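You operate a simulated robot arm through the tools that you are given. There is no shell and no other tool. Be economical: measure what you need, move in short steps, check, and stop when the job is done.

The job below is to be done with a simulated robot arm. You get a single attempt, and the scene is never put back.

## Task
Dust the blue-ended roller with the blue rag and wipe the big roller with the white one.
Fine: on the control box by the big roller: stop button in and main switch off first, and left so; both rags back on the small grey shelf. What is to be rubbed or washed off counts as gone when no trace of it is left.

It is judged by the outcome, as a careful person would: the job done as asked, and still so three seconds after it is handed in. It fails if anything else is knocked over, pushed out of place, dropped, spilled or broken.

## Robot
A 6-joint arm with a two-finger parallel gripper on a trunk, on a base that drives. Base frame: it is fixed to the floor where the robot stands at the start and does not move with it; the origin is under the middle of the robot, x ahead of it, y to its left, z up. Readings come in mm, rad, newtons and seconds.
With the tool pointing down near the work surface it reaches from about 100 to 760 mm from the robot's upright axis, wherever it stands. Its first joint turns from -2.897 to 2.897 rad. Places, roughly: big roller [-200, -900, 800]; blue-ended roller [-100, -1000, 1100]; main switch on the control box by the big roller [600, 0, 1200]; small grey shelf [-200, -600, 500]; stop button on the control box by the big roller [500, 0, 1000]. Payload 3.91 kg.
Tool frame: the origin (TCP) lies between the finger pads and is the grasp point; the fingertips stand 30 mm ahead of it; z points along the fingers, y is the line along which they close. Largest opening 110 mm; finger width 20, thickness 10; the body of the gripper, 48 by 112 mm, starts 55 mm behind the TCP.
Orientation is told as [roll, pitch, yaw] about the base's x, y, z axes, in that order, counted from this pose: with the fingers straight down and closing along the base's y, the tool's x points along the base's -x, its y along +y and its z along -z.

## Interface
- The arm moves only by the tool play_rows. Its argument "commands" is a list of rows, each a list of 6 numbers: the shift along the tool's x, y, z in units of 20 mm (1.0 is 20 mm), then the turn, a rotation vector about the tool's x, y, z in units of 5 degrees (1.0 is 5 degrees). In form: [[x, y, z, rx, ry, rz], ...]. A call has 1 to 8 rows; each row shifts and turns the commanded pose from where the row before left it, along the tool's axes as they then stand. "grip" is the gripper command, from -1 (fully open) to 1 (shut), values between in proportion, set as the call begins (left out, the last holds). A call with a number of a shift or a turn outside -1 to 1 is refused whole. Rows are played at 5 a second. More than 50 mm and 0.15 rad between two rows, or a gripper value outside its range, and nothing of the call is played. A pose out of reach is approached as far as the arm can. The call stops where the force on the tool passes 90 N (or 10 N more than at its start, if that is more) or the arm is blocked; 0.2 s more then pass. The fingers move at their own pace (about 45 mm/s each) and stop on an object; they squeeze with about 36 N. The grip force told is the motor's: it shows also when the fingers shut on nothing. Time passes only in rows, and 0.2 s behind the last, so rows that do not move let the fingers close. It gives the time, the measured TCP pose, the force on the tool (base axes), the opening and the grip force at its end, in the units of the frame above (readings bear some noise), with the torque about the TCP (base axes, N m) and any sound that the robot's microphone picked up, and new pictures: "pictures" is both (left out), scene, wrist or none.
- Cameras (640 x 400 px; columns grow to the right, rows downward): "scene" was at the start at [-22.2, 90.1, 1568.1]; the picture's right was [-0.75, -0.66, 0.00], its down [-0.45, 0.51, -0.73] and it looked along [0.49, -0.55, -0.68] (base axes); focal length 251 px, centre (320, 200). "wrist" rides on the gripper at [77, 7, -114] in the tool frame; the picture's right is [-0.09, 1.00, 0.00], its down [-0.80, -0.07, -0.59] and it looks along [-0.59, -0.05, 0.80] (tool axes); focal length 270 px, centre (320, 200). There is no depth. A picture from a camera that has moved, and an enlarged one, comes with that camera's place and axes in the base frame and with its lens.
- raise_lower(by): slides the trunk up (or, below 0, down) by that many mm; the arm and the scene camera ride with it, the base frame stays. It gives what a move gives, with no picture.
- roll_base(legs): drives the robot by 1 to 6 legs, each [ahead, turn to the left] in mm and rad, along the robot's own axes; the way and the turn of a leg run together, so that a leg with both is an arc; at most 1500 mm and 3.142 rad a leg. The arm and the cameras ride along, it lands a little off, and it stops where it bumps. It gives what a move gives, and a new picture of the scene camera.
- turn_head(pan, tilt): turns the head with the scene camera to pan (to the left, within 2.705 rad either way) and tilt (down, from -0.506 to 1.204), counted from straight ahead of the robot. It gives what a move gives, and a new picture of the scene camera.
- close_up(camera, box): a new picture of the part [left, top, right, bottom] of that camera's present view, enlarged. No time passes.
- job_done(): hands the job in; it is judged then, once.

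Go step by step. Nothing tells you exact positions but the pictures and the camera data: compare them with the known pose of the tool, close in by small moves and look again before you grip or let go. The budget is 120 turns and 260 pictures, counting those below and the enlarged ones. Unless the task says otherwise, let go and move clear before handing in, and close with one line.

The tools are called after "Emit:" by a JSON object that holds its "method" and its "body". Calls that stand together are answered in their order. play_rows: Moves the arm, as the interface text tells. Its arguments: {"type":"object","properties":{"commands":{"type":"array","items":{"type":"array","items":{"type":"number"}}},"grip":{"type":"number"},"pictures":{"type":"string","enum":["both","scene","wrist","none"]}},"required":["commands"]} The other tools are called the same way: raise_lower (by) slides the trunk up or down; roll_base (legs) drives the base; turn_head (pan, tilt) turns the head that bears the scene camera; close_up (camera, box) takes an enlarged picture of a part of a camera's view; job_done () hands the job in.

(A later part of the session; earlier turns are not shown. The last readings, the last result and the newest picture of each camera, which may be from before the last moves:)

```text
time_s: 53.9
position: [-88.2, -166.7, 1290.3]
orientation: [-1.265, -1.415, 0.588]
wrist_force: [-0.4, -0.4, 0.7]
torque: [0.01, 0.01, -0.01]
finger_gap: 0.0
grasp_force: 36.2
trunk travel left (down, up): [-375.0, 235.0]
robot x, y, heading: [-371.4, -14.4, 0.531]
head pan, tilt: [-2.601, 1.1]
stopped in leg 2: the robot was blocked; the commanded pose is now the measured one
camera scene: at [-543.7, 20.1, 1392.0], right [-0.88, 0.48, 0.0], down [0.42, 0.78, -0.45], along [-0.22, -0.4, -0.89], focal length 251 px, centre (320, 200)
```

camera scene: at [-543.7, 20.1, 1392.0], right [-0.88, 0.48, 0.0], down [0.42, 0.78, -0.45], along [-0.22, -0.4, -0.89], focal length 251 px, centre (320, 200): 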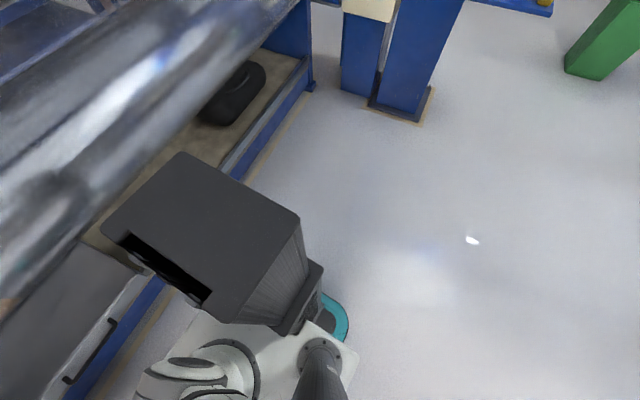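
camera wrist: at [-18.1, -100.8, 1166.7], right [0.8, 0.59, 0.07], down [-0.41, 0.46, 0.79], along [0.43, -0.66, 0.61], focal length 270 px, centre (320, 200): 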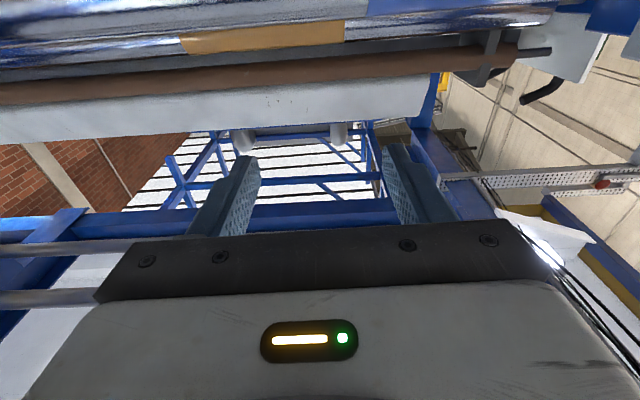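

I suspect the folded arm posture, so I unfold the arm outward and tip the tool down in small steps.

Emit:
{"method": "play_rows", "body": {"commands": [[0, 0, 0.6, 0, 0, 0], [0, 0, 0.6, 0, 0, 0], [0, 0, 0.6, 0, 0, 0], [0, 0, 0.6, 0, 0, 0], [0, 0, 0.6, 0, 0.5, 0], [0, 0, 0.6, 0, 0.5, 0], [0, 0, 0.6, 0, 0.5, 0], [0, 0, 0.6, 0, 0.5, 0]], "pictures": "none"}}

Emit:
{"method": "play_rows", "body": {"commands": [[0, 0, 0, 0, 0.8, 0], [0, 0, 0, 0, 0.8, 0], [0, 0, 0, 0, 0.8, 0], [0, 0, 0, 0, 0.8, 0], [0, 0, 0, 0, 0.8, 0], [0, 0, 0, 0, 0.8, 0], [0, 0, 0, 0, 0.8, 0], [0, 0, 0, 0, 0.8, 0]], "pictures": "none"}}

Emit:
{"method": "turn_head", "body": {"pan": -0.7, "tilt": 0.7}}

```text
time_s: 55.7
position: [-36.3, -224.1, 1291.3]
orientation: [-0.643, -1.322, -0.072]
wrist_force: [0.1, -0.4, -0.1]
torque: [0.0, -0.03, -0.01]
finger_gap: 0.3
grasp_force: 35.9
out of reach, approached as far as the arm can: row 4, 5
trunk travel left (down, up): [-375.0, 235.0]
robot x, y, heading: [-372.0, -12.8, 0.533]
head pan, tilt: [-2.601, 1.1]
```

```text
time_s: 57.5
position: [-25.7, -222.9, 1281.8]
orientation: [-0.259, -0.769, -0.509]
wrist_force: [17.0, 19.8, -5.0]
torque: [-1.29, 0.84, -1.47]
finger_gap: 0.3
grasp_force: 36.3
out of reach, approached as far as the arm can: row 5, 8
trunk travel left (down, up): [-375.0, 235.0]
robot x, y, heading: [-371.5, -15.1, 0.531]
head pan, tilt: [-2.601, 1.1]
```

```text
time_s: 59.4
position: [-19.6, -216.0, 1283.6]
orientation: [-0.259, -0.775, -0.49]
wrist_force: [0.0, 0.3, 0.3]
torque: [-0.01, -0.02, 0.01]
finger_gap: 0.0
grasp_force: 35.7
trunk travel left (down, up): [-375.0, 235.0]
robot x, y, heading: [-371.9, -15.0, 0.538]
head pan, tilt: [-0.7, 0.7]
camera scene: at [-429.8, 61.3, 1422.0], right [-0.17, -0.99, 0.0], down [-0.64, 0.11, -0.76], along [0.75, -0.13, -0.64], focal length 251 px, centre (320, 200)
```

scene: 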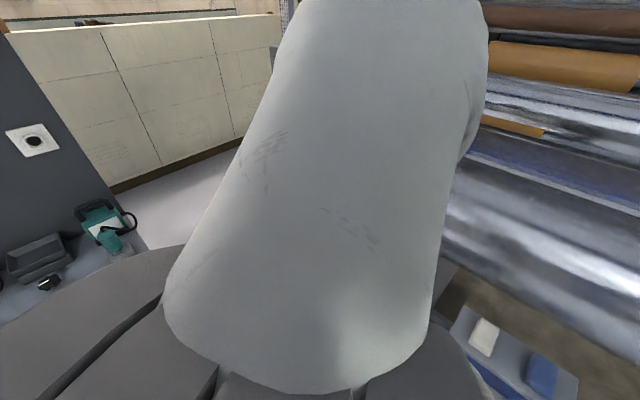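

The arm's elbow is right beside the head, which explains the blocks. I continue to tool-down and stretch out to open the elbow.

Emit:
{"method": "play_rows", "body": {"commands": [[0, 0, 0.8, 0, 0, 0], [0, 0, 0.8, 0, 0, 0], [0, 0, 0.8, 0, 0.5, 0], [0, 0, 0.8, 0, 0.5, 0], [0, 0, 0.5, 0, 1, 0], [0, 0, 0.5, 0, 1, 0], [0, 0, 0, 0, 1, 0], [0, 0, 0, 0, 1, 0]], "pictures": "scene"}}

Emit:
{"method": "play_rows", "body": {"commands": [[-0.8, 0, 0, 0, 1, 0], [-0.8, 0, 0, 0, 1, 0], [-0.8, 0, 0, 0, 1, 0], [-0.8, 0, 0, 0, 1, 0], [-0.8, 0, 0, 0, 0, 0], [-0.8, 0, 0, 0, 0, 0], [-0.8, 0, 0, 0, 0, 0], [-0.8, 0, 0, 0, 0, 0]], "pictures": "both"}}

```text
time_s: 61.2
position: [20.9, -251.8, 1222.5]
orientation: [-0.252, -0.352, -0.591]
wrist_force: [-0.3, -0.2, 0.4]
torque: [-0.01, -0.02, 0.03]
finger_gap: 0.0
grasp_force: 35.8
out of reach, approached as far as the arm can: row 5, 7
trunk travel left (down, up): [-375.0, 235.0]
robot x, y, heading: [-375.5, -11.6, 0.538]
head pan, tilt: [-0.7, 0.7]
camera scene: at [-429.6, 61.3, 1422.0], right [-0.17, -0.99, 0.0], down [-0.64, 0.11, -0.76], along [0.75, -0.13, -0.64], focal length 251 px, centre (320, 200)
```

scene: 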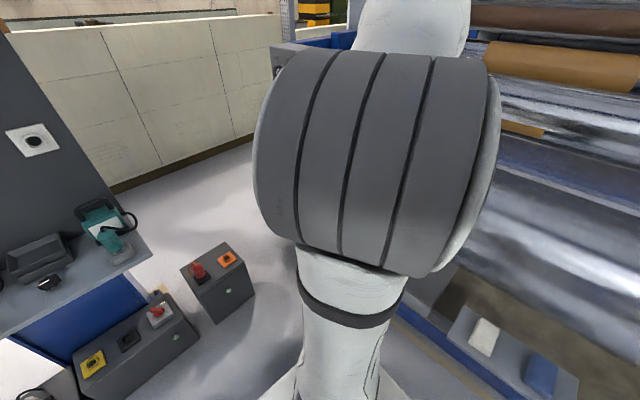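

```text
time_s: 63.0
position: [140.4, -285.7, 1226.2]
orientation: [-0.272, -0.02, -0.683]
wrist_force: [-1.1, -0.2, -0.3]
torque: [0.0, -0.01, 0.0]
finger_gap: 0.0
grasp_force: 36.0
out of reach, approached as far as the arm can: row 1, 2, 3, 4, 5, 6, 7, 8
trunk travel left (down, up): [-375.0, 235.0]
robot x, y, heading: [-369.0, -16.3, 0.532]
head pan, tilt: [-0.7, 0.7]
camera scene: at [-429.5, 61.2, 1422.0], right [-0.17, -0.99, 0.0], down [-0.64, 0.11, -0.76], along [0.75, -0.13, -0.64], focal length 251 px, centre (320, 200)
camera wrist: at [103.6, -205.6, 1333.6], right [0.68, 0.69, -0.27], down [0.67, -0.43, 0.61], along [0.3, -0.59, -0.75], focal length 270 px, centre (320, 200)
```

scene: 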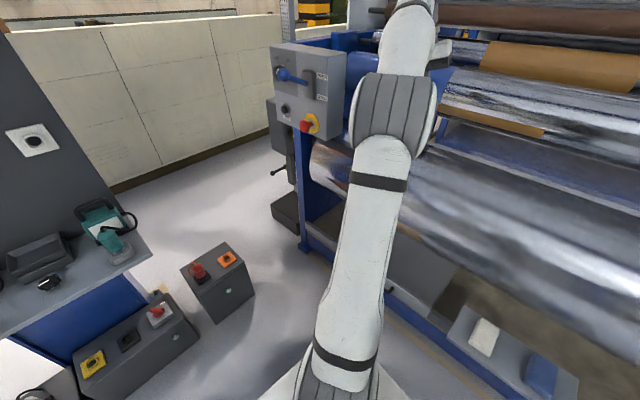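
wrist: 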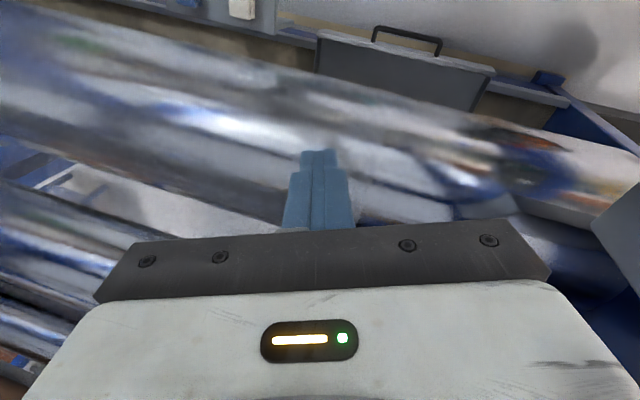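

The arm is now open and clear of the head. I raise the trunk again and retract the hand a bit before driving.

Emit:
{"method": "play_rows", "body": {"commands": [[1, 0, 0, 0, 0, 0], [1, 0, 0, 0, 0, 0], [1, 0, 0, 0, 0, 0], [1, 0, 0, 0, 0, 0], [1, 0, 0, 0, 0, 0], [1, 0, 0, 0, 0, 0], [1, 0, 0, 0, 0, 0], [1, 0, 0, 0, 0, 0]], "pictures": "none"}}

Emit:
{"method": "raise_lower", "body": {"by": 150}}

Emit:
{"method": "roll_base", "body": {"legs": [[0, 0.34], [340, 0]]}}

```text
time_s: 64.8
position: [15.3, -186.8, 1226.2]
orientation: [-0.283, -0.026, -0.676]
wrist_force: [0.3, 0.2, 0.6]
torque: [-0.02, 0.02, -0.05]
finger_gap: 0.0
grasp_force: 36.1
trunk travel left (down, up): [-375.0, 235.0]
robot x, y, heading: [-372.4, -12.7, 0.533]
head pan, tilt: [-0.7, 0.7]
```

```text
time_s: 66.6
position: [16.5, -186.5, 1377.3]
orientation: [-0.283, -0.025, -0.675]
wrist_force: [-0.8, -0.4, 0.1]
torque: [-0.03, -0.03, 0.02]
finger_gap: 0.0
grasp_force: 36.3
trunk travel left (down, up): [-525.0, 85.0]
robot x, y, heading: [-368.7, -15.7, 0.531]
head pan, tilt: [-0.7, 0.7]
```

```text
time_s: 69.9
position: [272.3, 218.3, 1375.9]
orientation: [-0.282, -0.024, -0.332]
wrist_force: [0.2, 0.1, 0.1]
torque: [-0.02, -0.01, -0.01]
finger_gap: 0.0
grasp_force: 36.0
trunk travel left (down, up): [-525.0, 85.0]
robot x, y, heading: [-147.3, 248.9, 0.882]
head pan, tilt: [-0.7, 0.7]
camera scene: at [-230.7, 300.7, 1572.0], right [0.18, -0.98, 0.0], down [-0.63, -0.12, -0.76], along [0.75, 0.14, -0.64], focal length 251 px, centre (320, 200)
```

scene: 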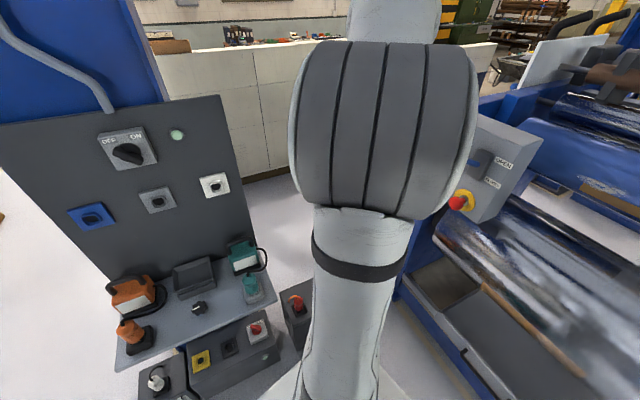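

The robot now stands well. I straighten the tool, yaw it square to the box, and move above the staging point, then pitch it toward the box.

Emit:
{"method": "play_rows", "body": {"commands": [[-1, -0.5, 0, -0.8, 0, 0], [-1, -0.5, 0, -0.8, 0, 0], [-1, -0.5, 0, -0.8, 0, 0], [-1, -0.5, 0, -0.8, 0, 0], [-0.5, 0, 0, 0, 0, 1], [-0.5, 0, 0, 0, 0, 1], [-0.5, 0, 0, 0, 0, 1], [-0.5, 0, 0, 0, 0, 1]], "pictures": "none"}}

Emit:
{"method": "play_rows", "body": {"commands": [[-0.5, 0, 0, 0, 0, 1], [-0.5, 0, 0, 0, 0, 1], [-0.5, 0, 0, 0, 0, 1], [-0.5, 0, 0, 0, 0, 0.8], [0, 0, 0, 0, -1, 0], [0, 0, 0, 0, -1, 0], [0, 0, 0, 0, -1, 0], [0, 0, 0, 0, -1, 0]], "pictures": "both"}}

```text
time_s: 71.7
position: [374.2, 151.9, 1406.2]
orientation: [-0.233, -0.155, -0.67]
wrist_force: [-0.1, 1.0, -0.6]
torque: [0.03, 0.01, 0.03]
finger_gap: 0.0
grasp_force: 35.5
out of reach, approached as far as the arm can: row 1, 2, 3, 4
trunk travel left (down, up): [-525.0, 85.0]
robot x, y, heading: [-148.2, 248.8, 0.879]
head pan, tilt: [-0.7, 0.7]
```

```text
time_s: 73.5
position: [401.7, 123.0, 1412.9]
orientation: [-0.196, -0.566, -0.93]
wrist_force: [0.6, 0.2, 0.0]
torque: [-0.01, 0.02, -0.04]
finger_gap: 0.0
grasp_force: 36.0
trunk travel left (down, up): [-525.0, 85.0]
robot x, y, heading: [-151.8, 249.2, 0.88]
head pan, tilt: [-0.7, 0.7]
camera scene: at [-231.6, 300.3, 1572.0], right [0.18, -0.98, 0.0], down [-0.63, -0.12, -0.77], along [0.75, 0.14, -0.64], focal length 251 px, centre (320, 200)
camera wrist: at [350.7, 241.6, 1465.9], right [0.89, 0.44, -0.12], down [0.25, -0.26, 0.93], along [0.38, -0.86, -0.34], focal length 270 px, centre (320, 200)
```

scene: 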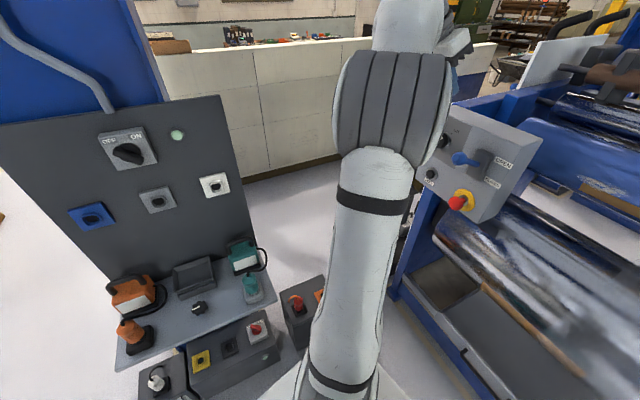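
wrist: 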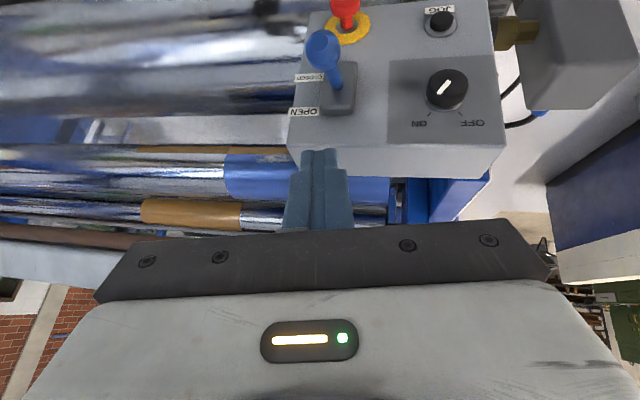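

The wrist view confirms the dial and button positions. I zoom in for the face direction and pointer angle.

Emit:
{"method": "close_up", "body": {"camera": "wrist", "box": [270, 0, 530, 190]}}

```text
2.11 times, centred on (400, 95) of wrist
camera zoom: at [350.7, 241.6, 1465.9], right [0.89, 0.44, -0.12], down [0.25, -0.26, 0.93], along [0.38, -0.86, -0.34], focal length 569 px, centre (152, 421)
```

zoom: 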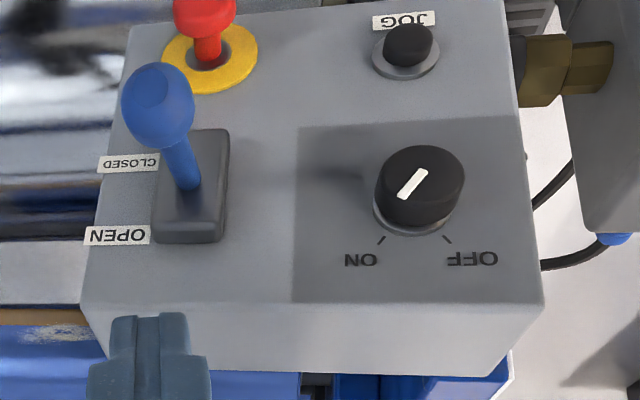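

The box's top edge gives a face direction of about 36°. Pointer is at ON, and OFF lies about 80–90° counter-clockwise. I finish turning the tool to face the box with a 10° downward tilt.

Emit:
{"method": "play_rows", "body": {"commands": [[0, 0, 0, -0.24, -0.95, 0.13], [0, 0, 0, -0.24, -0.95, 0.13], [0, 0, 0, -0.24, -0.95, 0.13], [0, 0, 0, -0.24, -0.95, 0.13], [0, 0, 0, -0.24, -0.95, 0.13], [0, 0, 0, -0.24, -0.95, 0.13], [0, 0, 0, -0.24, -0.95, 0.13], [0, 0, 0, -0.24, -0.95, 0.13]], "pictures": "none"}}

Emit:
{"method": "play_rows", "body": {"commands": [[0, 0, 0, 0, -0.95, 0], [0, 0, 0, 0, -0.95, 0], [0, 0, 0, 0, 0, 0]], "pictures": "both"}}

```text
time_s: 75.3
position: [401.1, 124.5, 1414.6]
orientation: [0.023, -1.234, -0.983]
wrist_force: [-0.1, 0.1, -0.1]
torque: [0.0, -0.01, 0.01]
finger_gap: 0.1
grasp_force: 35.9
trunk travel left (down, up): [-525.0, 85.0]
robot x, y, heading: [-151.3, 246.1, 0.879]
head pan, tilt: [-0.7, 0.7]
```

```text
time_s: 76.1
position: [401.0, 123.9, 1413.4]
orientation: [0.04, -1.398, -0.999]
wrist_force: [-0.6, 1.2, -0.7]
torque: [0.0, 0.01, -0.01]
finger_gap: 0.0
grasp_force: 36.0
trunk travel left (down, up): [-525.0, 85.0]
robot x, y, heading: [-154.8, 248.1, 0.876]
head pan, tilt: [-0.7, 0.7]
camera scene: at [-231.2, 300.0, 1572.0], right [0.18, -0.98, 0.0], down [-0.63, -0.12, -0.76], along [0.75, 0.14, -0.64], focal length 251 px, centre (320, 200)
camera wrist: at [335.7, 231.5, 1356.9], right [0.83, 0.56, 0.09], down [-0.32, 0.32, 0.89], along [0.47, -0.76, 0.45], focal length 270 px, centre (320, 200)
```

scene: 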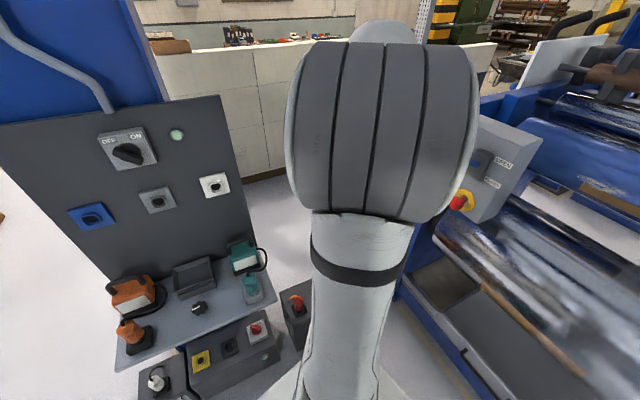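
wrist: 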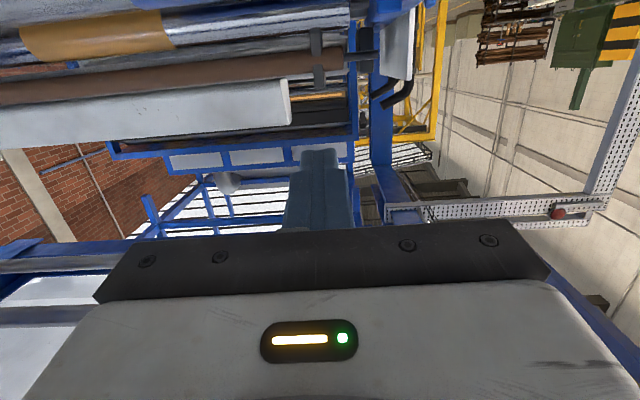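

The tool faces the box. I back off 30 mm for lever clearance and lower the trunk to button height.

Emit:
{"method": "play_rows", "body": {"commands": [[0, 0, -0.8, 0, 0, 0], [0, -0.3, -0.8, 0, 0, 0]], "pictures": "none"}}

Emit:
{"method": "raise_lower", "body": {"by": -361}}

Emit:
{"method": "play_rows", "body": {"commands": [[0, 0, 0, 0, 0, 0]], "pictures": "both"}}

```text
time_s: 76.7
position: [376.6, 146.7, 1418.7]
orientation: [0.042, -1.398, -1.001]
wrist_force: [0.2, -0.4, 0.4]
torque: [0.02, 0.01, 0.06]
finger_gap: 0.0
grasp_force: 36.1
trunk travel left (down, up): [-525.0, 85.0]
robot x, y, heading: [-150.7, 248.7, 0.882]
head pan, tilt: [-0.7, 0.7]
```

```text
time_s: 80.2
position: [377.5, 146.0, 1058.5]
orientation: [0.039, -1.399, -1.002]
wrist_force: [-0.1, -0.4, -0.2]
torque: [-0.02, 0.0, 0.01]
finger_gap: 0.0
grasp_force: 35.8
trunk travel left (down, up): [-164.0, 446.0]
robot x, y, heading: [-150.4, 247.7, 0.88]
head pan, tilt: [-0.7, 0.7]
```

```text
time_s: 80.6
position: [377.5, 146.0, 1058.2]
orientation: [0.039, -1.397, -1.0]
wrist_force: [-0.3, 0.3, 0.4]
torque: [0.01, 0.01, 0.02]
finger_gap: 0.0
grasp_force: 36.1
trunk travel left (down, up): [-164.0, 446.0]
robot x, y, heading: [-151.0, 248.1, 0.875]
head pan, tilt: [-0.7, 0.7]
camera scene: at [-231.2, 300.0, 1211.0], right [0.18, -0.98, 0.0], down [-0.63, -0.12, -0.76], along [0.75, 0.14, -0.64], focal length 251 px, centre (320, 200)
camera wrist: at [312.2, 254.5, 1001.3], right [0.83, 0.56, 0.09], down [-0.32, 0.32, 0.89], along [0.47, -0.77, 0.44], focal length 270 px, centre (320, 200)
```

scene: 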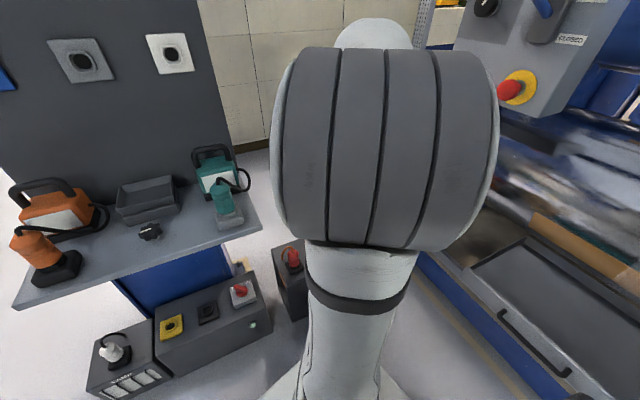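
wrist: 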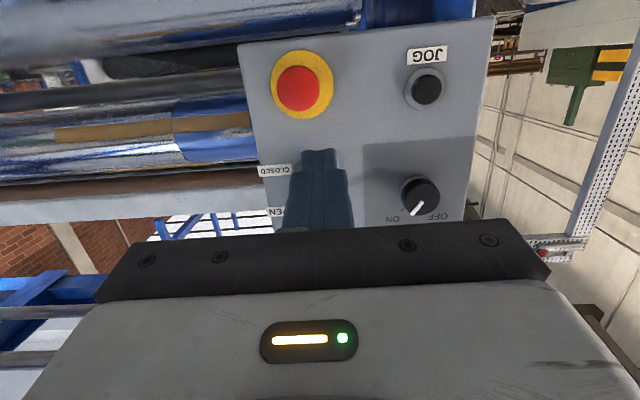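

The button lines up about 23 mm to the side of the tool. I shift over, then advance to just short of contact.

Emit:
{"method": "play_rows", "body": {"commands": [[0.1, -0.6, 0, 0, 0, 0], [0, -0.57, 0, 0, 0, 0], [0, 0, 1, 0, 0, 0], [0, 0, 1, 0, 0, 0], [0, 0, 1, 0, 0, 0], [0, 0, 1, 0, 0, 0], [0, 0, 1, 0, 0, 0], [0, 0, 1, 0, 0, 0]], "pictures": "wrist"}}

```text
time_s: 82.4
position: [426.1, 36.8, 1035.0]
orientation: [0.04, -1.398, -1.002]
wrist_force: [0.1, -1.0, 0.0]
torque: [-0.01, -0.01, 0.02]
finger_gap: 0.1
grasp_force: 35.9
trunk travel left (down, up): [-164.0, 446.0]
robot x, y, heading: [-152.9, 250.3, 0.881]
head pan, tilt: [-0.7, 0.7]
camera wrist: at [360.8, 145.0, 979.0], right [0.83, 0.56, 0.09], down [-0.32, 0.32, 0.89], along [0.47, -0.77, 0.44], focal length 270 px, centre (320, 200)
```

wrist: 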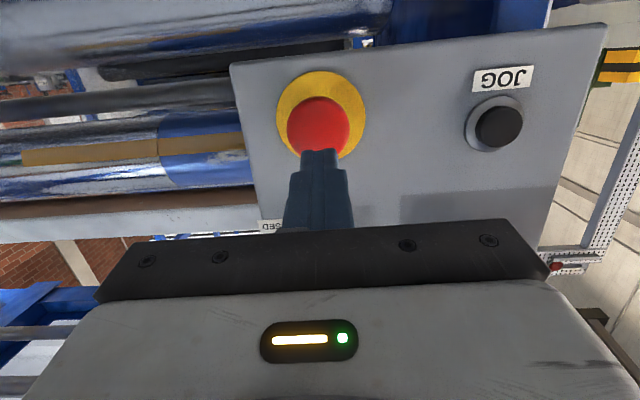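

The fingertips are aligned with the red button. I press it in small steps.

Emit:
{"method": "play_rows", "body": {"commands": [[-0.1, 0, 1, 0, 0, 0], [-0.1, 0, 1, 0, 0, 0], [0, 0, 0.3, 0, 0, 0], [0, 0, 0.3, 0, 0, 0], [0, 0, 0.2, 0, 0, 0], [0, 0, 0.2, 0, 0, 0]], "pictures": "wrist"}}

```text
time_s: 83.8
position: [455.7, -7.5, 1031.0]
orientation: [0.044, -1.399, -1.005]
wrist_force: [-59.1, 49.6, -19.1]
torque: [0.07, 0.28, -0.45]
finger_gap: 0.0
grasp_force: 35.9
trunk travel left (down, up): [-164.0, 446.0]
robot x, y, heading: [-148.3, 249.6, 0.879]
head pan, tilt: [-0.7, 0.7]
camera wrist: at [390.0, 100.8, 973.8], right [0.83, 0.56, 0.09], down [-0.32, 0.32, 0.89], along [0.46, -0.76, 0.45], focal length 270 px, centre (320, 200)
```

wrist: 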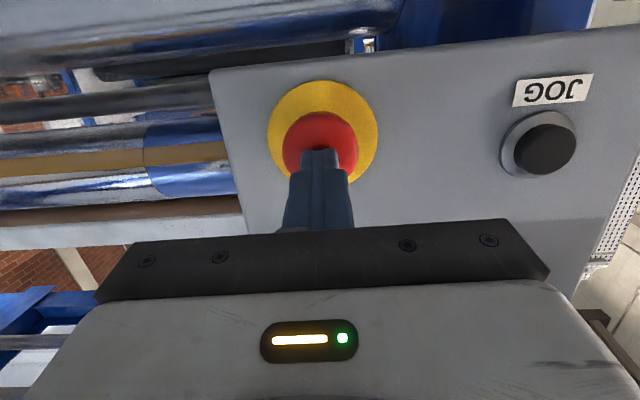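

There is 80 N of contact force but no click heard. I press a little further.

Emit:
{"method": "play_rows", "body": {"commands": [[0, 0, 0.2, 0, 0, 0], [0, 0, 0.2, 0, 0, 0], [0, 0, 0.2, 0, 0, 0]], "pictures": "wrist"}}

```text
time_s: 84.1
position: [455.0, -6.9, 1030.2]
orientation: [0.047, -1.398, -1.009]
wrist_force: [-49.8, 41.4, -3.9]
torque: [-0.3, 0.17, -0.4]
finger_gap: 0.1
grasp_force: 35.7
trunk travel left (down, up): [-164.0, 446.0]
robot x, y, heading: [-149.5, 248.0, 0.881]
head pan, tilt: [-0.7, 0.7]
stopped in row 1: the force on the tool passed its limit at 96 N (the readings are from after the stop); the commanded pose is now the measured one
camera wrist: at [389.9, 101.1, 974.1], right [0.83, 0.56, 0.09], down [-0.32, 0.32, 0.89], along [0.46, -0.77, 0.45], focal length 270 px, centre (320, 200)
```

wrist: 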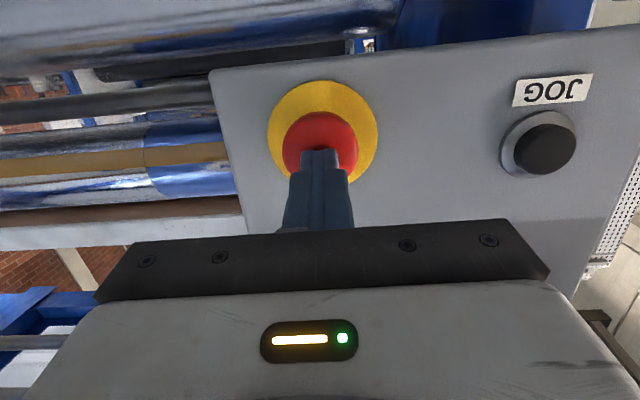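

Now I back off to look at the button, comparing how far it stands out.

Emit:
{"method": "play_rows", "body": {"commands": [[0, 0, -1, 0, 0, 0], [0, 0, -1, 0, 0, 0], [0, 0, -1, 0, 0, 0], [0, 0, -1, 0, 0, 0], [0, 0, -1, 0, 0, 0], [0, 0, -1, 0, 0, 0], [0, 0, -1, 0, 0, 0], [0, 0, -1, 0, 0, 0]], "pictures": "wrist"}}

Emit:
{"method": "close_up", "body": {"camera": "scene", "box": [450, 40, 590, 130]}}

```text
time_s: 85.9
position: [368.7, 118.1, 1053.0]
orientation: [0.032, -1.391, -0.998]
wrist_force: [0.3, 0.5, 0.3]
torque: [0.03, -0.01, 0.01]
finger_gap: 0.2
grasp_force: 36.4
trunk travel left (down, up): [-164.0, 446.0]
robot x, y, heading: [-147.4, 246.1, 0.876]
head pan, tilt: [-0.7, 0.7]
camera wrist: at [303.6, 225.1, 998.3], right [0.83, 0.56, 0.09], down [-0.32, 0.32, 0.89], along [0.47, -0.77, 0.44], focal length 270 px, centre (320, 200)
```

wrist: 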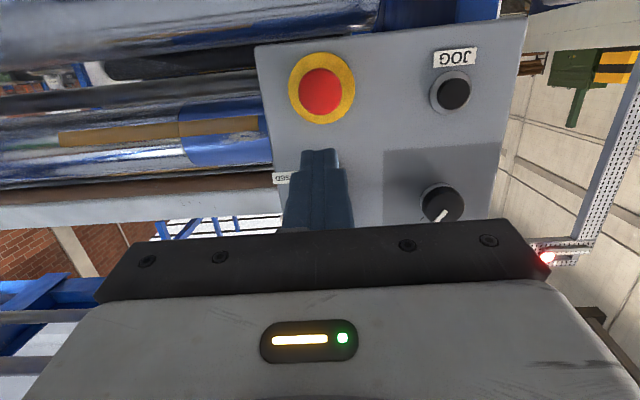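

```text
4.44 times, centred on (520, 85) of scene
camera zoom: at [-231.1, 299.9, 1211.0], right [0.18, -0.98, 0.0], down [-0.63, -0.12, -0.76], along [0.75, 0.14, -0.64], focal length 1115 px, centre (-569, 711)
```

zoom: 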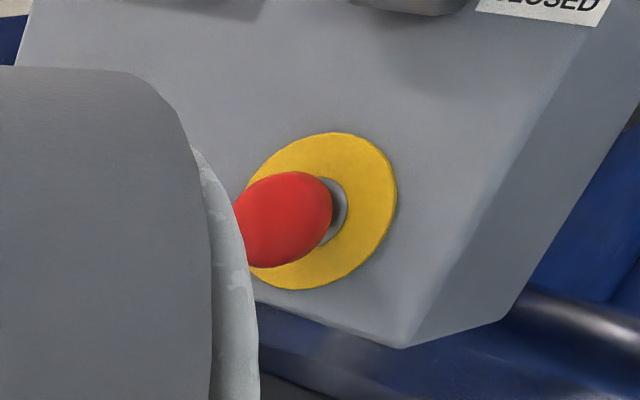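

The stem no longer shows, so the button is latched in. Next is the dial: I level the tool, pre-rotate it 45°, open the fingers to about 80 mm, and raise the trunk.

Emit:
{"method": "play_rows", "body": {"commands": [[0, 0, -1, 0, -1, 0], [0, 0, 0, 0, -1, 0], [0, 0.6, 0, 0, 0, 1], [0, 0.6, 0, 0, 0, 1], [0, 0.6, 0, 0, 0, 1], [0, 0.6, 0, 0, 0, 1], [0, 0.6, 0, 0, 0, 1], [0, 0.6, 0, 0, 0, 1]], "grip": -0.45, "pictures": "none"}}

Emit:
{"method": "raise_lower", "body": {"by": 128}}

Emit:
{"method": "play_rows", "body": {"commands": [[0, 0, 0, 0, 0, 1], [0, 0, 0, 0, 0, 1], [0, 0, 0, 0, 0, 1]], "pictures": "both"}}

```text
time_s: 87.7
position: [416.1, 172.3, 1073.3]
orientation: [1.562, -1.04, -2.524]
wrist_force: [-0.6, 0.1, 1.1]
torque: [0.0, -0.02, 0.01]
finger_gap: 79.8
grasp_force: 0.0
trunk travel left (down, up): [-164.0, 446.0]
robot x, y, heading: [-150.5, 251.8, 0.883]
head pan, tilt: [-0.7, 0.7]
```

```text
time_s: 89.3
position: [414.5, 172.6, 1201.7]
orientation: [1.562, -1.042, -2.529]
wrist_force: [-0.2, 0.2, -0.1]
torque: [-0.01, 0.0, 0.0]
finger_gap: 79.8
grasp_force: 0.1
trunk travel left (down, up): [-292.0, 318.0]
robot x, y, heading: [-149.1, 249.8, 0.879]
head pan, tilt: [-0.7, 0.7]
```

```text
time_s: 90.1
position: [415.6, 172.2, 1201.7]
orientation: [1.565, -0.78, -2.529]
wrist_force: [-0.2, 0.3, 1.2]
torque: [-0.03, 0.0, 0.02]
finger_gap: 80.0
grasp_force: 0.0
trunk travel left (down, up): [-292.0, 318.0]
robot x, y, heading: [-150.5, 247.1, 0.877]
head pan, tilt: [-0.7, 0.7]
camera scene: at [-231.2, 300.1, 1339.0], right [0.18, -0.98, 0.0], down [-0.63, -0.12, -0.76], along [0.75, 0.14, -0.64], focal length 251 px, centre (320, 200)
camera wrist: at [399.8, 300.7, 1153.1], right [0.52, 0.36, 0.77], down [-0.85, 0.13, 0.51], along [0.08, -0.92, 0.38], focal length 270 px, centre (320, 200)
```

scene: 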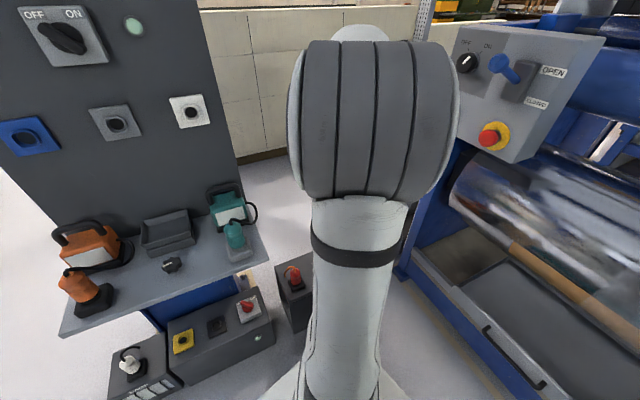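
wrist: 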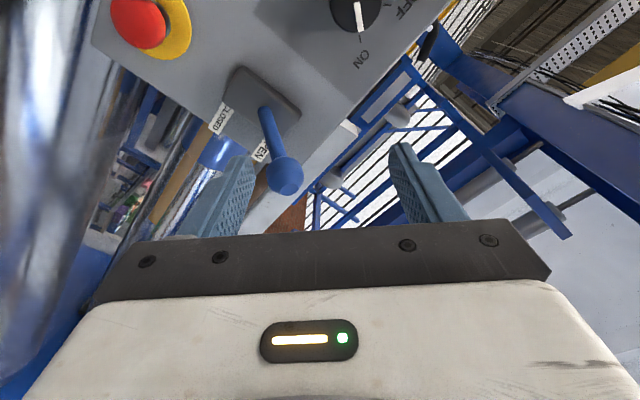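

The dial sits about 211 mm ahead. I shift sideways first and then approach in part.

Emit:
{"method": "play_rows", "body": {"commands": [[0.84, 0.52, 0, 0, 0, 0], [0.84, 0.52, 0, 0, 0, 0], [0.84, 0.52, 0, 0, 0, 0], [0.84, 0.52, 0, 0, 0, 0], [0, 0, 1, 0, 0, 0], [0, 0, 1, 0, 0, 0], [0, 0, 1, 0, 0, 0], [0, 0, 1, 0, 0, 0]], "pictures": "none"}}

Emit:
{"method": "play_rows", "body": {"commands": [[0, 0, 1, 0, 0, 0], [0, 0, 1, 0, 0, 0], [0, 0, 0.5, 0, 0, 0]], "pictures": "wrist"}}

```text
time_s: 91.9
position: [524.6, 150.3, 1183.7]
orientation: [1.565, -0.781, -2.529]
wrist_force: [-0.8, 0.6, 1.2]
torque: [0.0, 0.02, 0.0]
finger_gap: 79.6
grasp_force: 0.0
trunk travel left (down, up): [-292.0, 318.0]
robot x, y, heading: [-151.4, 246.6, 0.88]
head pan, tilt: [-0.7, 0.7]
```

```text
time_s: 92.7
position: [552.6, 109.0, 1183.6]
orientation: [1.566, -0.78, -2.531]
wrist_force: [-0.2, -0.7, 0.9]
torque: [-0.02, 0.0, -0.01]
finger_gap: 79.8
grasp_force: 0.0
trunk travel left (down, up): [-292.0, 318.0]
robot x, y, heading: [-151.0, 253.3, 0.876]
head pan, tilt: [-0.7, 0.7]
camera wrist: at [537.5, 238.5, 1134.3], right [0.53, 0.36, 0.77], down [-0.85, 0.13, 0.52], along [0.08, -0.92, 0.38], focal length 270 px, centre (320, 200)
```

wrist: 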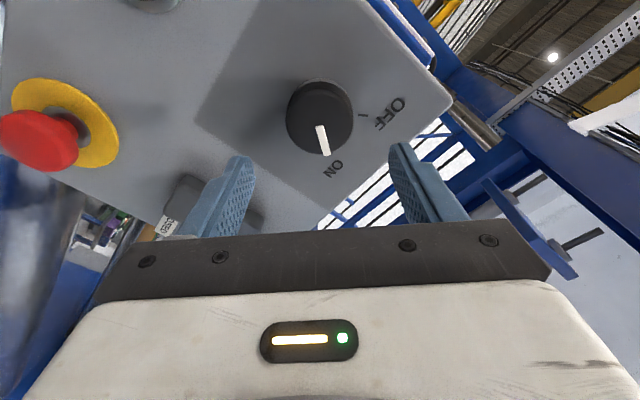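

The dial is centred between the fingers. I advance around it.

Emit:
{"method": "play_rows", "body": {"commands": [[0.1, 0, 1, 0, 0, 0], [0.1, 0, 1, 0, 0, 0], [0, 0, 0.7, 0, 0, 0], [0, 0, 0.5, 0, 0, 0]], "pictures": "wrist"}}

```text
time_s: 93.7
position: [592.3, 59.1, 1182.2]
orientation: [1.565, -0.78, -2.53]
wrist_force: [-0.1, 0.1, -0.3]
torque: [-0.01, 0.01, -0.01]
finger_gap: 80.1
grasp_force: 0.0
trunk travel left (down, up): [-292.0, 318.0]
robot x, y, heading: [-151.8, 249.7, 0.878]
head pan, tilt: [-0.7, 0.7]
camera wrist: at [576.5, 188.0, 1132.1], right [0.53, 0.36, 0.77], down [-0.85, 0.13, 0.52], along [0.08, -0.92, 0.38], focal length 270 px, centre (320, 200)
```

wrist: 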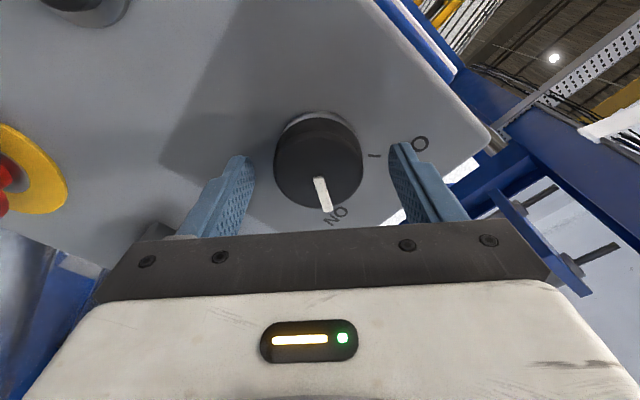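

I ease in 6 mm more and close on the dial.

Emit:
{"method": "play_rows", "body": {"commands": [[0, 0, 0.3, 0, 0, 0]], "pictures": "none"}}

Emit:
{"method": "play_rows", "body": {"commands": [[0, 0, 0, 0, 0, 0], [0, 0, 0, 0, 0, 0], [0, 0, 0, 0, 0, 0]], "grip": 1, "pictures": "wrist"}}

```text
time_s: 94.1
position: [595.5, 53.7, 1179.4]
orientation: [1.566, -0.779, -2.529]
wrist_force: [0.4, 0.4, -0.1]
torque: [-0.01, -0.01, -0.04]
finger_gap: 79.8
grasp_force: 0.1
trunk travel left (down, up): [-292.0, 318.0]
robot x, y, heading: [-149.0, 249.0, 0.877]
head pan, tilt: [-0.7, 0.7]
```

```text
time_s: 94.9
position: [595.3, 53.2, 1182.2]
orientation: [1.563, -0.781, -2.531]
wrist_force: [-6.2, -1.0, -5.2]
torque: [-0.39, -0.28, 0.27]
finger_gap: 51.4
grasp_force: 43.5
trunk travel left (down, up): [-292.0, 318.0]
robot x, y, heading: [-152.5, 247.7, 0.878]
head pan, tilt: [-0.7, 0.7]
camera wrist: at [579.8, 183.2, 1131.1], right [0.53, 0.36, 0.77], down [-0.85, 0.13, 0.52], along [0.08, -0.92, 0.38], focal length 270 px, centre (320, 200)
```

wrist: 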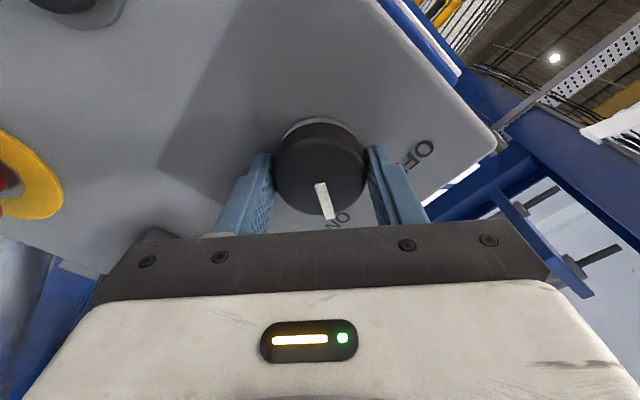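

The dial is gripped. I turn it counter-clockwise toward OFF.

Emit:
{"method": "play_rows", "body": {"commands": [[0, 0, 0, 0, 0, -1], [0, 0, 0, 0, 0, -1], [0, 0, 0, 0, 0, -1], [0, 0, 0, 0, 0, -1], [0, 0, 0, 0, 0, -1], [0, 0, 0, 0, 0, -1], [0, 0, 0, 0, 0, -1], [0, 0, 0, 0, 0, -1]], "pictures": "wrist"}}

```text
time_s: 96.7
position: [596.9, 53.9, 1181.7]
orientation: [1.524, -1.479, -2.483]
wrist_force: [-4.1, 2.9, -8.7]
torque: [-0.51, -0.33, 0.66]
finger_gap: 51.0
grasp_force: 45.2
trunk travel left (down, up): [-292.0, 318.0]
robot x, y, heading: [-151.1, 247.0, 0.882]
head pan, tilt: [-0.7, 0.7]
camera wrist: at [542.1, 157.1, 1104.5], right [0.81, 0.56, 0.18], down [-0.46, 0.4, 0.79], along [0.37, -0.72, 0.58], focal length 270 px, centre (320, 200)
```

wrist: 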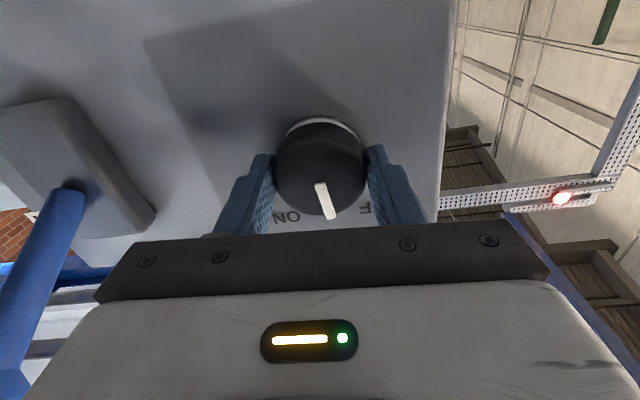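

The dial turns with the gripper and is midway now. I keep turning.

Emit:
{"method": "play_rows", "body": {"commands": [[0, 0, 0, 0, 0, -1], [0, 0, 0, 0, 0, -1], [0, 0, 0, 0, 0, -1], [0, 0, 0, 0, 0, -1], [0, 0, 0, 0, 0, -1], [0, 0, 0, 0, 0, -1], [0, 0, 0, 0, 0, -1], [0, 0, 0, 0, 0, -0.5]], "pictures": "wrist"}}

```text
time_s: 98.5
position: [596.1, 54.6, 1181.8]
orientation: [-1.566, -1.008, 0.606]
wrist_force: [9.6, 4.2, 2.2]
torque: [0.85, -0.85, 1.47]
finger_gap: 52.2
grasp_force: 45.5
trunk travel left (down, up): [-292.0, 318.0]
robot x, y, heading: [-149.4, 247.9, 0.874]
head pan, tilt: [-0.7, 0.7]
camera wrist: at [502.6, 129.2, 1112.9], right [0.73, 0.51, -0.46], down [-0.04, 0.7, 0.72], along [0.68, -0.5, 0.53], focal length 270 px, centre (320, 200)
```

wrist: 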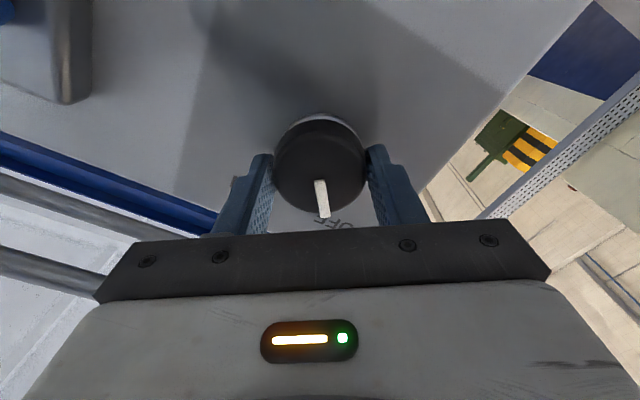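

The pointer now sits by OFF and the torque has risen, as at an end stop. I nudge slightly more, open, and back away to look.

Emit:
{"method": "play_rows", "body": {"commands": [[0, 0, 0, 0, 0, -0.6]], "pictures": "none"}}

Emit:
{"method": "play_rows", "body": {"commands": [[0, 0, 0, 0, 0, 0], [0, 0, 0, 0, 0, 0], [0, 0, 0, 0, 0, 0]], "grip": -0.45, "pictures": "none"}}

Emit:
{"method": "play_rows", "body": {"commands": [[0, 0, -1, 0, 0, 0], [0, 0, -1, 0, 0, 0], [0, 0, -1, 0, 0, 0], [0, 0, -1, 0, 0, 0], [0, 0, -1, 0, 0, 0], [0, 0, -1, 0, 0, 0]], "pictures": "both"}}

```text
time_s: 98.9
position: [595.9, 54.1, 1180.7]
orientation: [-1.564, -0.957, 0.603]
wrist_force: [3.3, 5.7, -0.4]
torque: [0.77, -0.84, 1.11]
finger_gap: 52.7
grasp_force: 45.0
trunk travel left (down, up): [-292.0, 318.0]
robot x, y, heading: [-147.5, 250.2, 0.881]
head pan, tilt: [-0.7, 0.7]
```

```text
time_s: 99.7
position: [595.5, 54.4, 1180.2]
orientation: [-1.564, -0.957, 0.604]
wrist_force: [-0.1, -0.3, -0.2]
torque: [0.02, 0.01, -0.02]
finger_gap: 79.8
grasp_force: 0.0
trunk travel left (down, up): [-292.0, 318.0]
robot x, y, heading: [-151.9, 247.8, 0.884]
head pan, tilt: [-0.7, 0.7]
```

```text
time_s: 101.1
position: [526.5, 151.9, 1179.5]
orientation: [-1.563, -0.957, 0.604]
wrist_force: [0.3, 0.0, 0.9]
torque: [0.0, 0.03, 0.0]
finger_gap: 79.7
grasp_force: 0.0
trunk travel left (down, up): [-292.0, 318.0]
robot x, y, heading: [-152.3, 245.3, 0.882]
head pan, tilt: [-0.7, 0.7]
camera scene: at [-231.2, 300.0, 1339.0], right [0.18, -0.98, 0.0], down [-0.63, -0.12, -0.76], along [0.75, 0.14, -0.64], focal length 251 px, centre (320, 200)
camera wrist: at [429.6, 224.8, 1114.2], right [0.71, 0.5, -0.5], down [-0.01, 0.72, 0.7], along [0.71, -0.49, 0.51], focal length 270 px, centre (320, 200)
```

scene: 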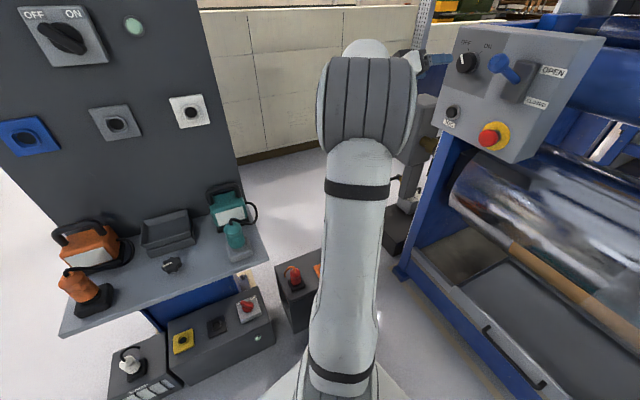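
wrist: 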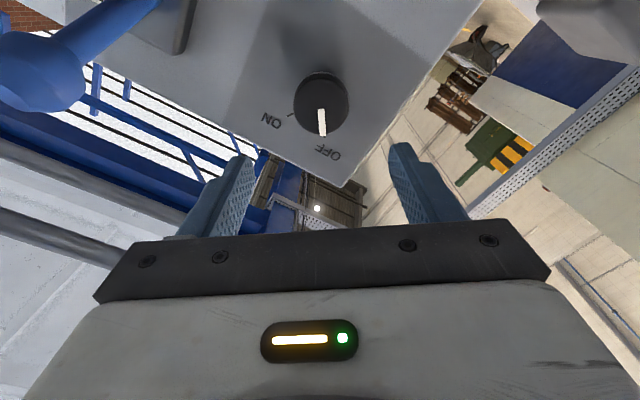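

Emit:
{"method": "close_up", "body": {"camera": "scene", "box": [430, 30, 550, 160]}}

Emit:
{"method": "close_up", "body": {"camera": "wrist", "box": [240, 50, 400, 170]}}

```text
3.08 times, centred on (490, 95) of scene
camera zoom: at [-231.2, 300.0, 1339.0], right [0.18, -0.98, 0.0], down [-0.63, -0.12, -0.76], along [0.75, 0.14, -0.64], focal length 772 px, centre (-203, 523)
```

zoom: 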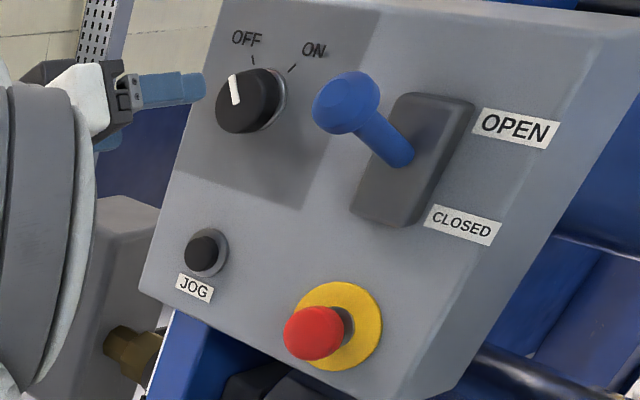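

```text
3.33 times, centred on (320, 110) of wrist
camera zoom: at [429.6, 224.8, 1114.2], right [0.71, 0.5, -0.5], down [-0.01, 0.72, 0.7], along [0.71, -0.49, 0.51], focal length 901 px, centre (320, 500)
```

zoom: 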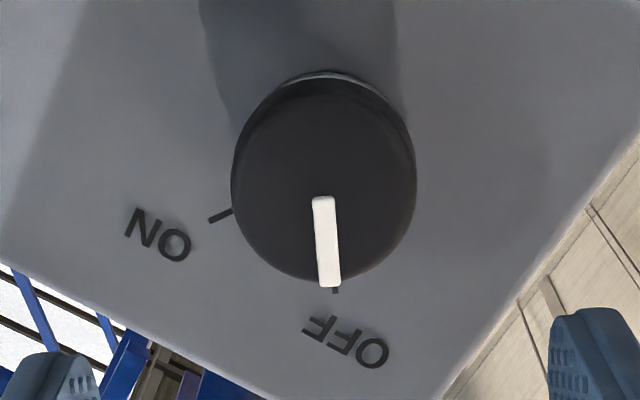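

The pointer is at OFF and the stop button is in. Now I fold the tool back to pointing down and head toward the rags and rollers.

Emit:
{"method": "play_rows", "body": {"commands": [[0, 0, -1, 0, 0, 1], [0, 0, -1, 0, 0, 1], [0, 0, -1, 0, 0, 1], [0, 0, 0, 0, 0, 1], [0, 0, 0, 0, 0, 1], [0, 0, 0, 0, 0, 1], [0, 0, 0, 0, 0, 1], [0, 0, 0, 0, 1, 0]], "pictures": "none"}}

Emit:
{"method": "raise_lower", "body": {"by": 230}}

Emit:
{"method": "play_rows", "body": {"commands": [[0, 0, 0, 0, 1, 0], [0, 0, 0, 0, 1, 0], [0, 0, 0, 0, 1, 0], [0, 0, 0, 0, 1, 0], [0, 0, 0, 0, 1, 0], [0, 0, 0, 0, 1, 0], [0, 0, 0, 0, 1, 0], [0, 0, 0, 0, 1, 0]], "pictures": "none"}}

Emit:
{"method": "play_rows", "body": {"commands": [[0.5, 0, 0, 0, 1, 0], [0.5, 0, 0, 0, 1, 0], [0.5, 0, 0, 0, 1, 0], [0.5, 0, 0, 0, 1, 0], [0.5, 0, 0, 0, 1, 0], [0.5, 0, 0, 0, 1, 0], [0.5, 0, 0, 0, 1, 0], [0.5, 0, 0, 0, 1, 0]], "pictures": "both"}}

```text
time_s: 102.9
position: [492.6, 200.6, 1181.0]
orientation: [-0.024, -1.48, -0.937]
wrist_force: [-0.4, -0.7, 0.2]
torque: [-0.01, 0.0, 0.0]
finger_gap: 79.9
grasp_force: 0.1
trunk travel left (down, up): [-292.0, 318.0]
robot x, y, heading: [-154.4, 244.2, 0.883]
head pan, tilt: [-0.7, 0.7]
```

```text
time_s: 105.3
position: [494.2, 201.5, 1411.7]
orientation: [-0.03, -1.479, -0.93]
wrist_force: [0.2, 1.1, -0.4]
torque: [0.03, -0.02, 0.01]
finger_gap: 79.8
grasp_force: 0.0
trunk travel left (down, up): [-522.0, 88.0]
robot x, y, heading: [-146.6, 247.1, 0.883]
head pan, tilt: [-0.7, 0.7]
```

```text
time_s: 107.1
position: [492.4, 200.8, 1410.4]
orientation: [-0.005, -0.779, -0.959]
wrist_force: [-1.1, -0.2, -0.8]
torque: [0.0, -0.01, -0.01]
finger_gap: 79.6
grasp_force: 0.0
trunk travel left (down, up): [-522.0, 88.0]
robot x, y, heading: [-148.2, 248.6, 0.881]
head pan, tilt: [-0.7, 0.7]
```

```text
time_s: 108.9
position: [464.6, 257.4, 1383.0]
orientation: [-0.061, -0.293, -0.962]
wrist_force: [-0.4, -0.2, 0.4]
torque: [-0.01, -0.03, 0.02]
finger_gap: 79.6
grasp_force: 0.2
out of reach, approached as far as the arm can: row 6, 7, 8
trunk travel left (down, up): [-522.0, 88.0]
robot x, y, heading: [-153.1, 249.8, 0.887]
head pan, tilt: [-0.7, 0.7]
camera scene: at [-231.4, 299.9, 1569.0], right [0.18, -0.98, 0.0], down [-0.63, -0.12, -0.77], along [0.75, 0.14, -0.64], focal length 251 px, centre (320, 200)
camera wrist: at [415.8, 353.4, 1470.4], right [0.87, 0.48, -0.03], down [0.31, -0.51, 0.8], along [0.37, -0.71, -0.6], focal length 270 px, centre (320, 200)
```

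scene: 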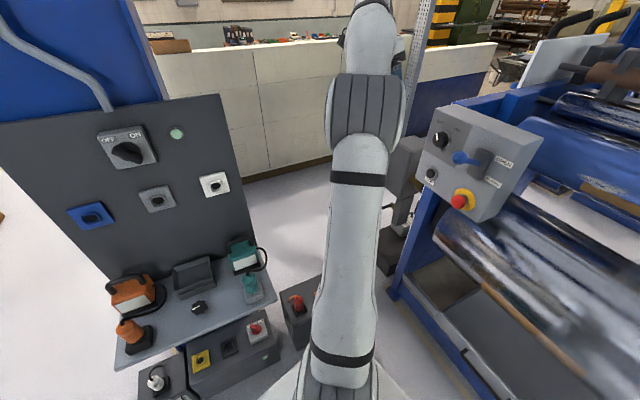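
wrist: 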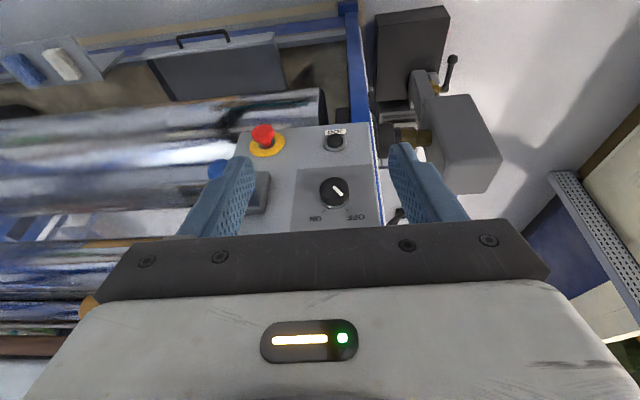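

I retract the hand and drive back to stand in front of the rollers for an inspection.

Emit:
{"method": "play_rows", "body": {"commands": [[0.7, -1, 0, 0, 0.4, 0], [0.7, -1, 0, 0, 0.4, 0], [0.7, -1, 0, 0, 0.4, 0], [0.7, -1, 0, 0, 0.4, 0], [0.7, -1, 0, 0, 0.4, 0], [0.7, -1, 0, 0, 0.4, 0], [0.7, -1, 0, 0, 0.4, 0], [0.7, -1, 0, 0, 0.4, 0]], "pictures": "none"}}

Emit:
{"method": "roll_base", "body": {"legs": [[-480, 0], [0, -0.5], [0, -0.5], [0, -0.5], [0, -0.3]]}}

Emit:
{"method": "turn_head", "body": {"pan": 0.3, "tilt": 0.6}}

```text
time_s: 110.7
position: [272.4, 263.8, 1389.0]
orientation: [-0.192, -0.209, -0.969]
wrist_force: [0.3, -0.6, -1.3]
torque: [0.02, 0.01, 0.01]
finger_gap: 79.8
grasp_force: 0.2
out of reach, approached as far as the arm can: row 1, 2, 4, 6, 8
trunk travel left (down, up): [-522.0, 88.0]
robot x, y, heading: [-150.3, 246.1, 0.877]
head pan, tilt: [-0.7, 0.7]
```

```text
time_s: 118.8
position: [-527.5, -543.9, 1388.9]
orientation: [-0.19, -0.212, -2.748]
wrist_force: [-0.2, 0.3, 0.3]
torque: [-0.03, 0.03, 0.01]
finger_gap: 79.7
grasp_force: 0.1
trunk travel left (down, up): [-522.0, 88.0]
robot x, y, heading: [-449.4, -114.1, -0.89]
head pan, tilt: [-0.7, 0.7]
camera scene: at [-381.1, -50.7, 1569.0], right [-1.0, 0.02, 0.0], down [0.01, 0.64, -0.76], along [-0.02, -0.76, -0.64], focal length 251 px, centre (320, 200)
```

scene: 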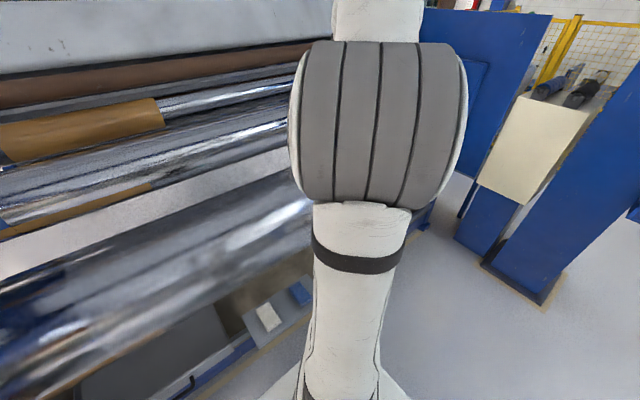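

```text
time_s: 120.0
position: [-528.6, -543.7, 1389.9]
orientation: [-0.191, -0.21, -2.748]
wrist_force: [0.3, 1.0, 0.5]
torque: [0.0, 0.01, -0.03]
finger_gap: 80.0
grasp_force: 0.1
trunk travel left (down, up): [-522.0, 88.0]
robot x, y, heading: [-450.0, -118.5, -0.895]
head pan, tilt: [0.3, 0.6]
camera scene: at [-307.2, -15.1, 1577.6], right [-0.56, -0.83, 0.0], down [-0.47, 0.32, -0.83], along [0.68, -0.46, -0.56], focal length 251 px, centre (320, 200)
```

scene: 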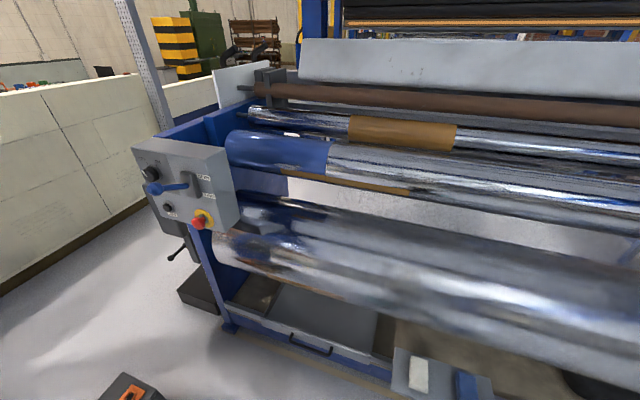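

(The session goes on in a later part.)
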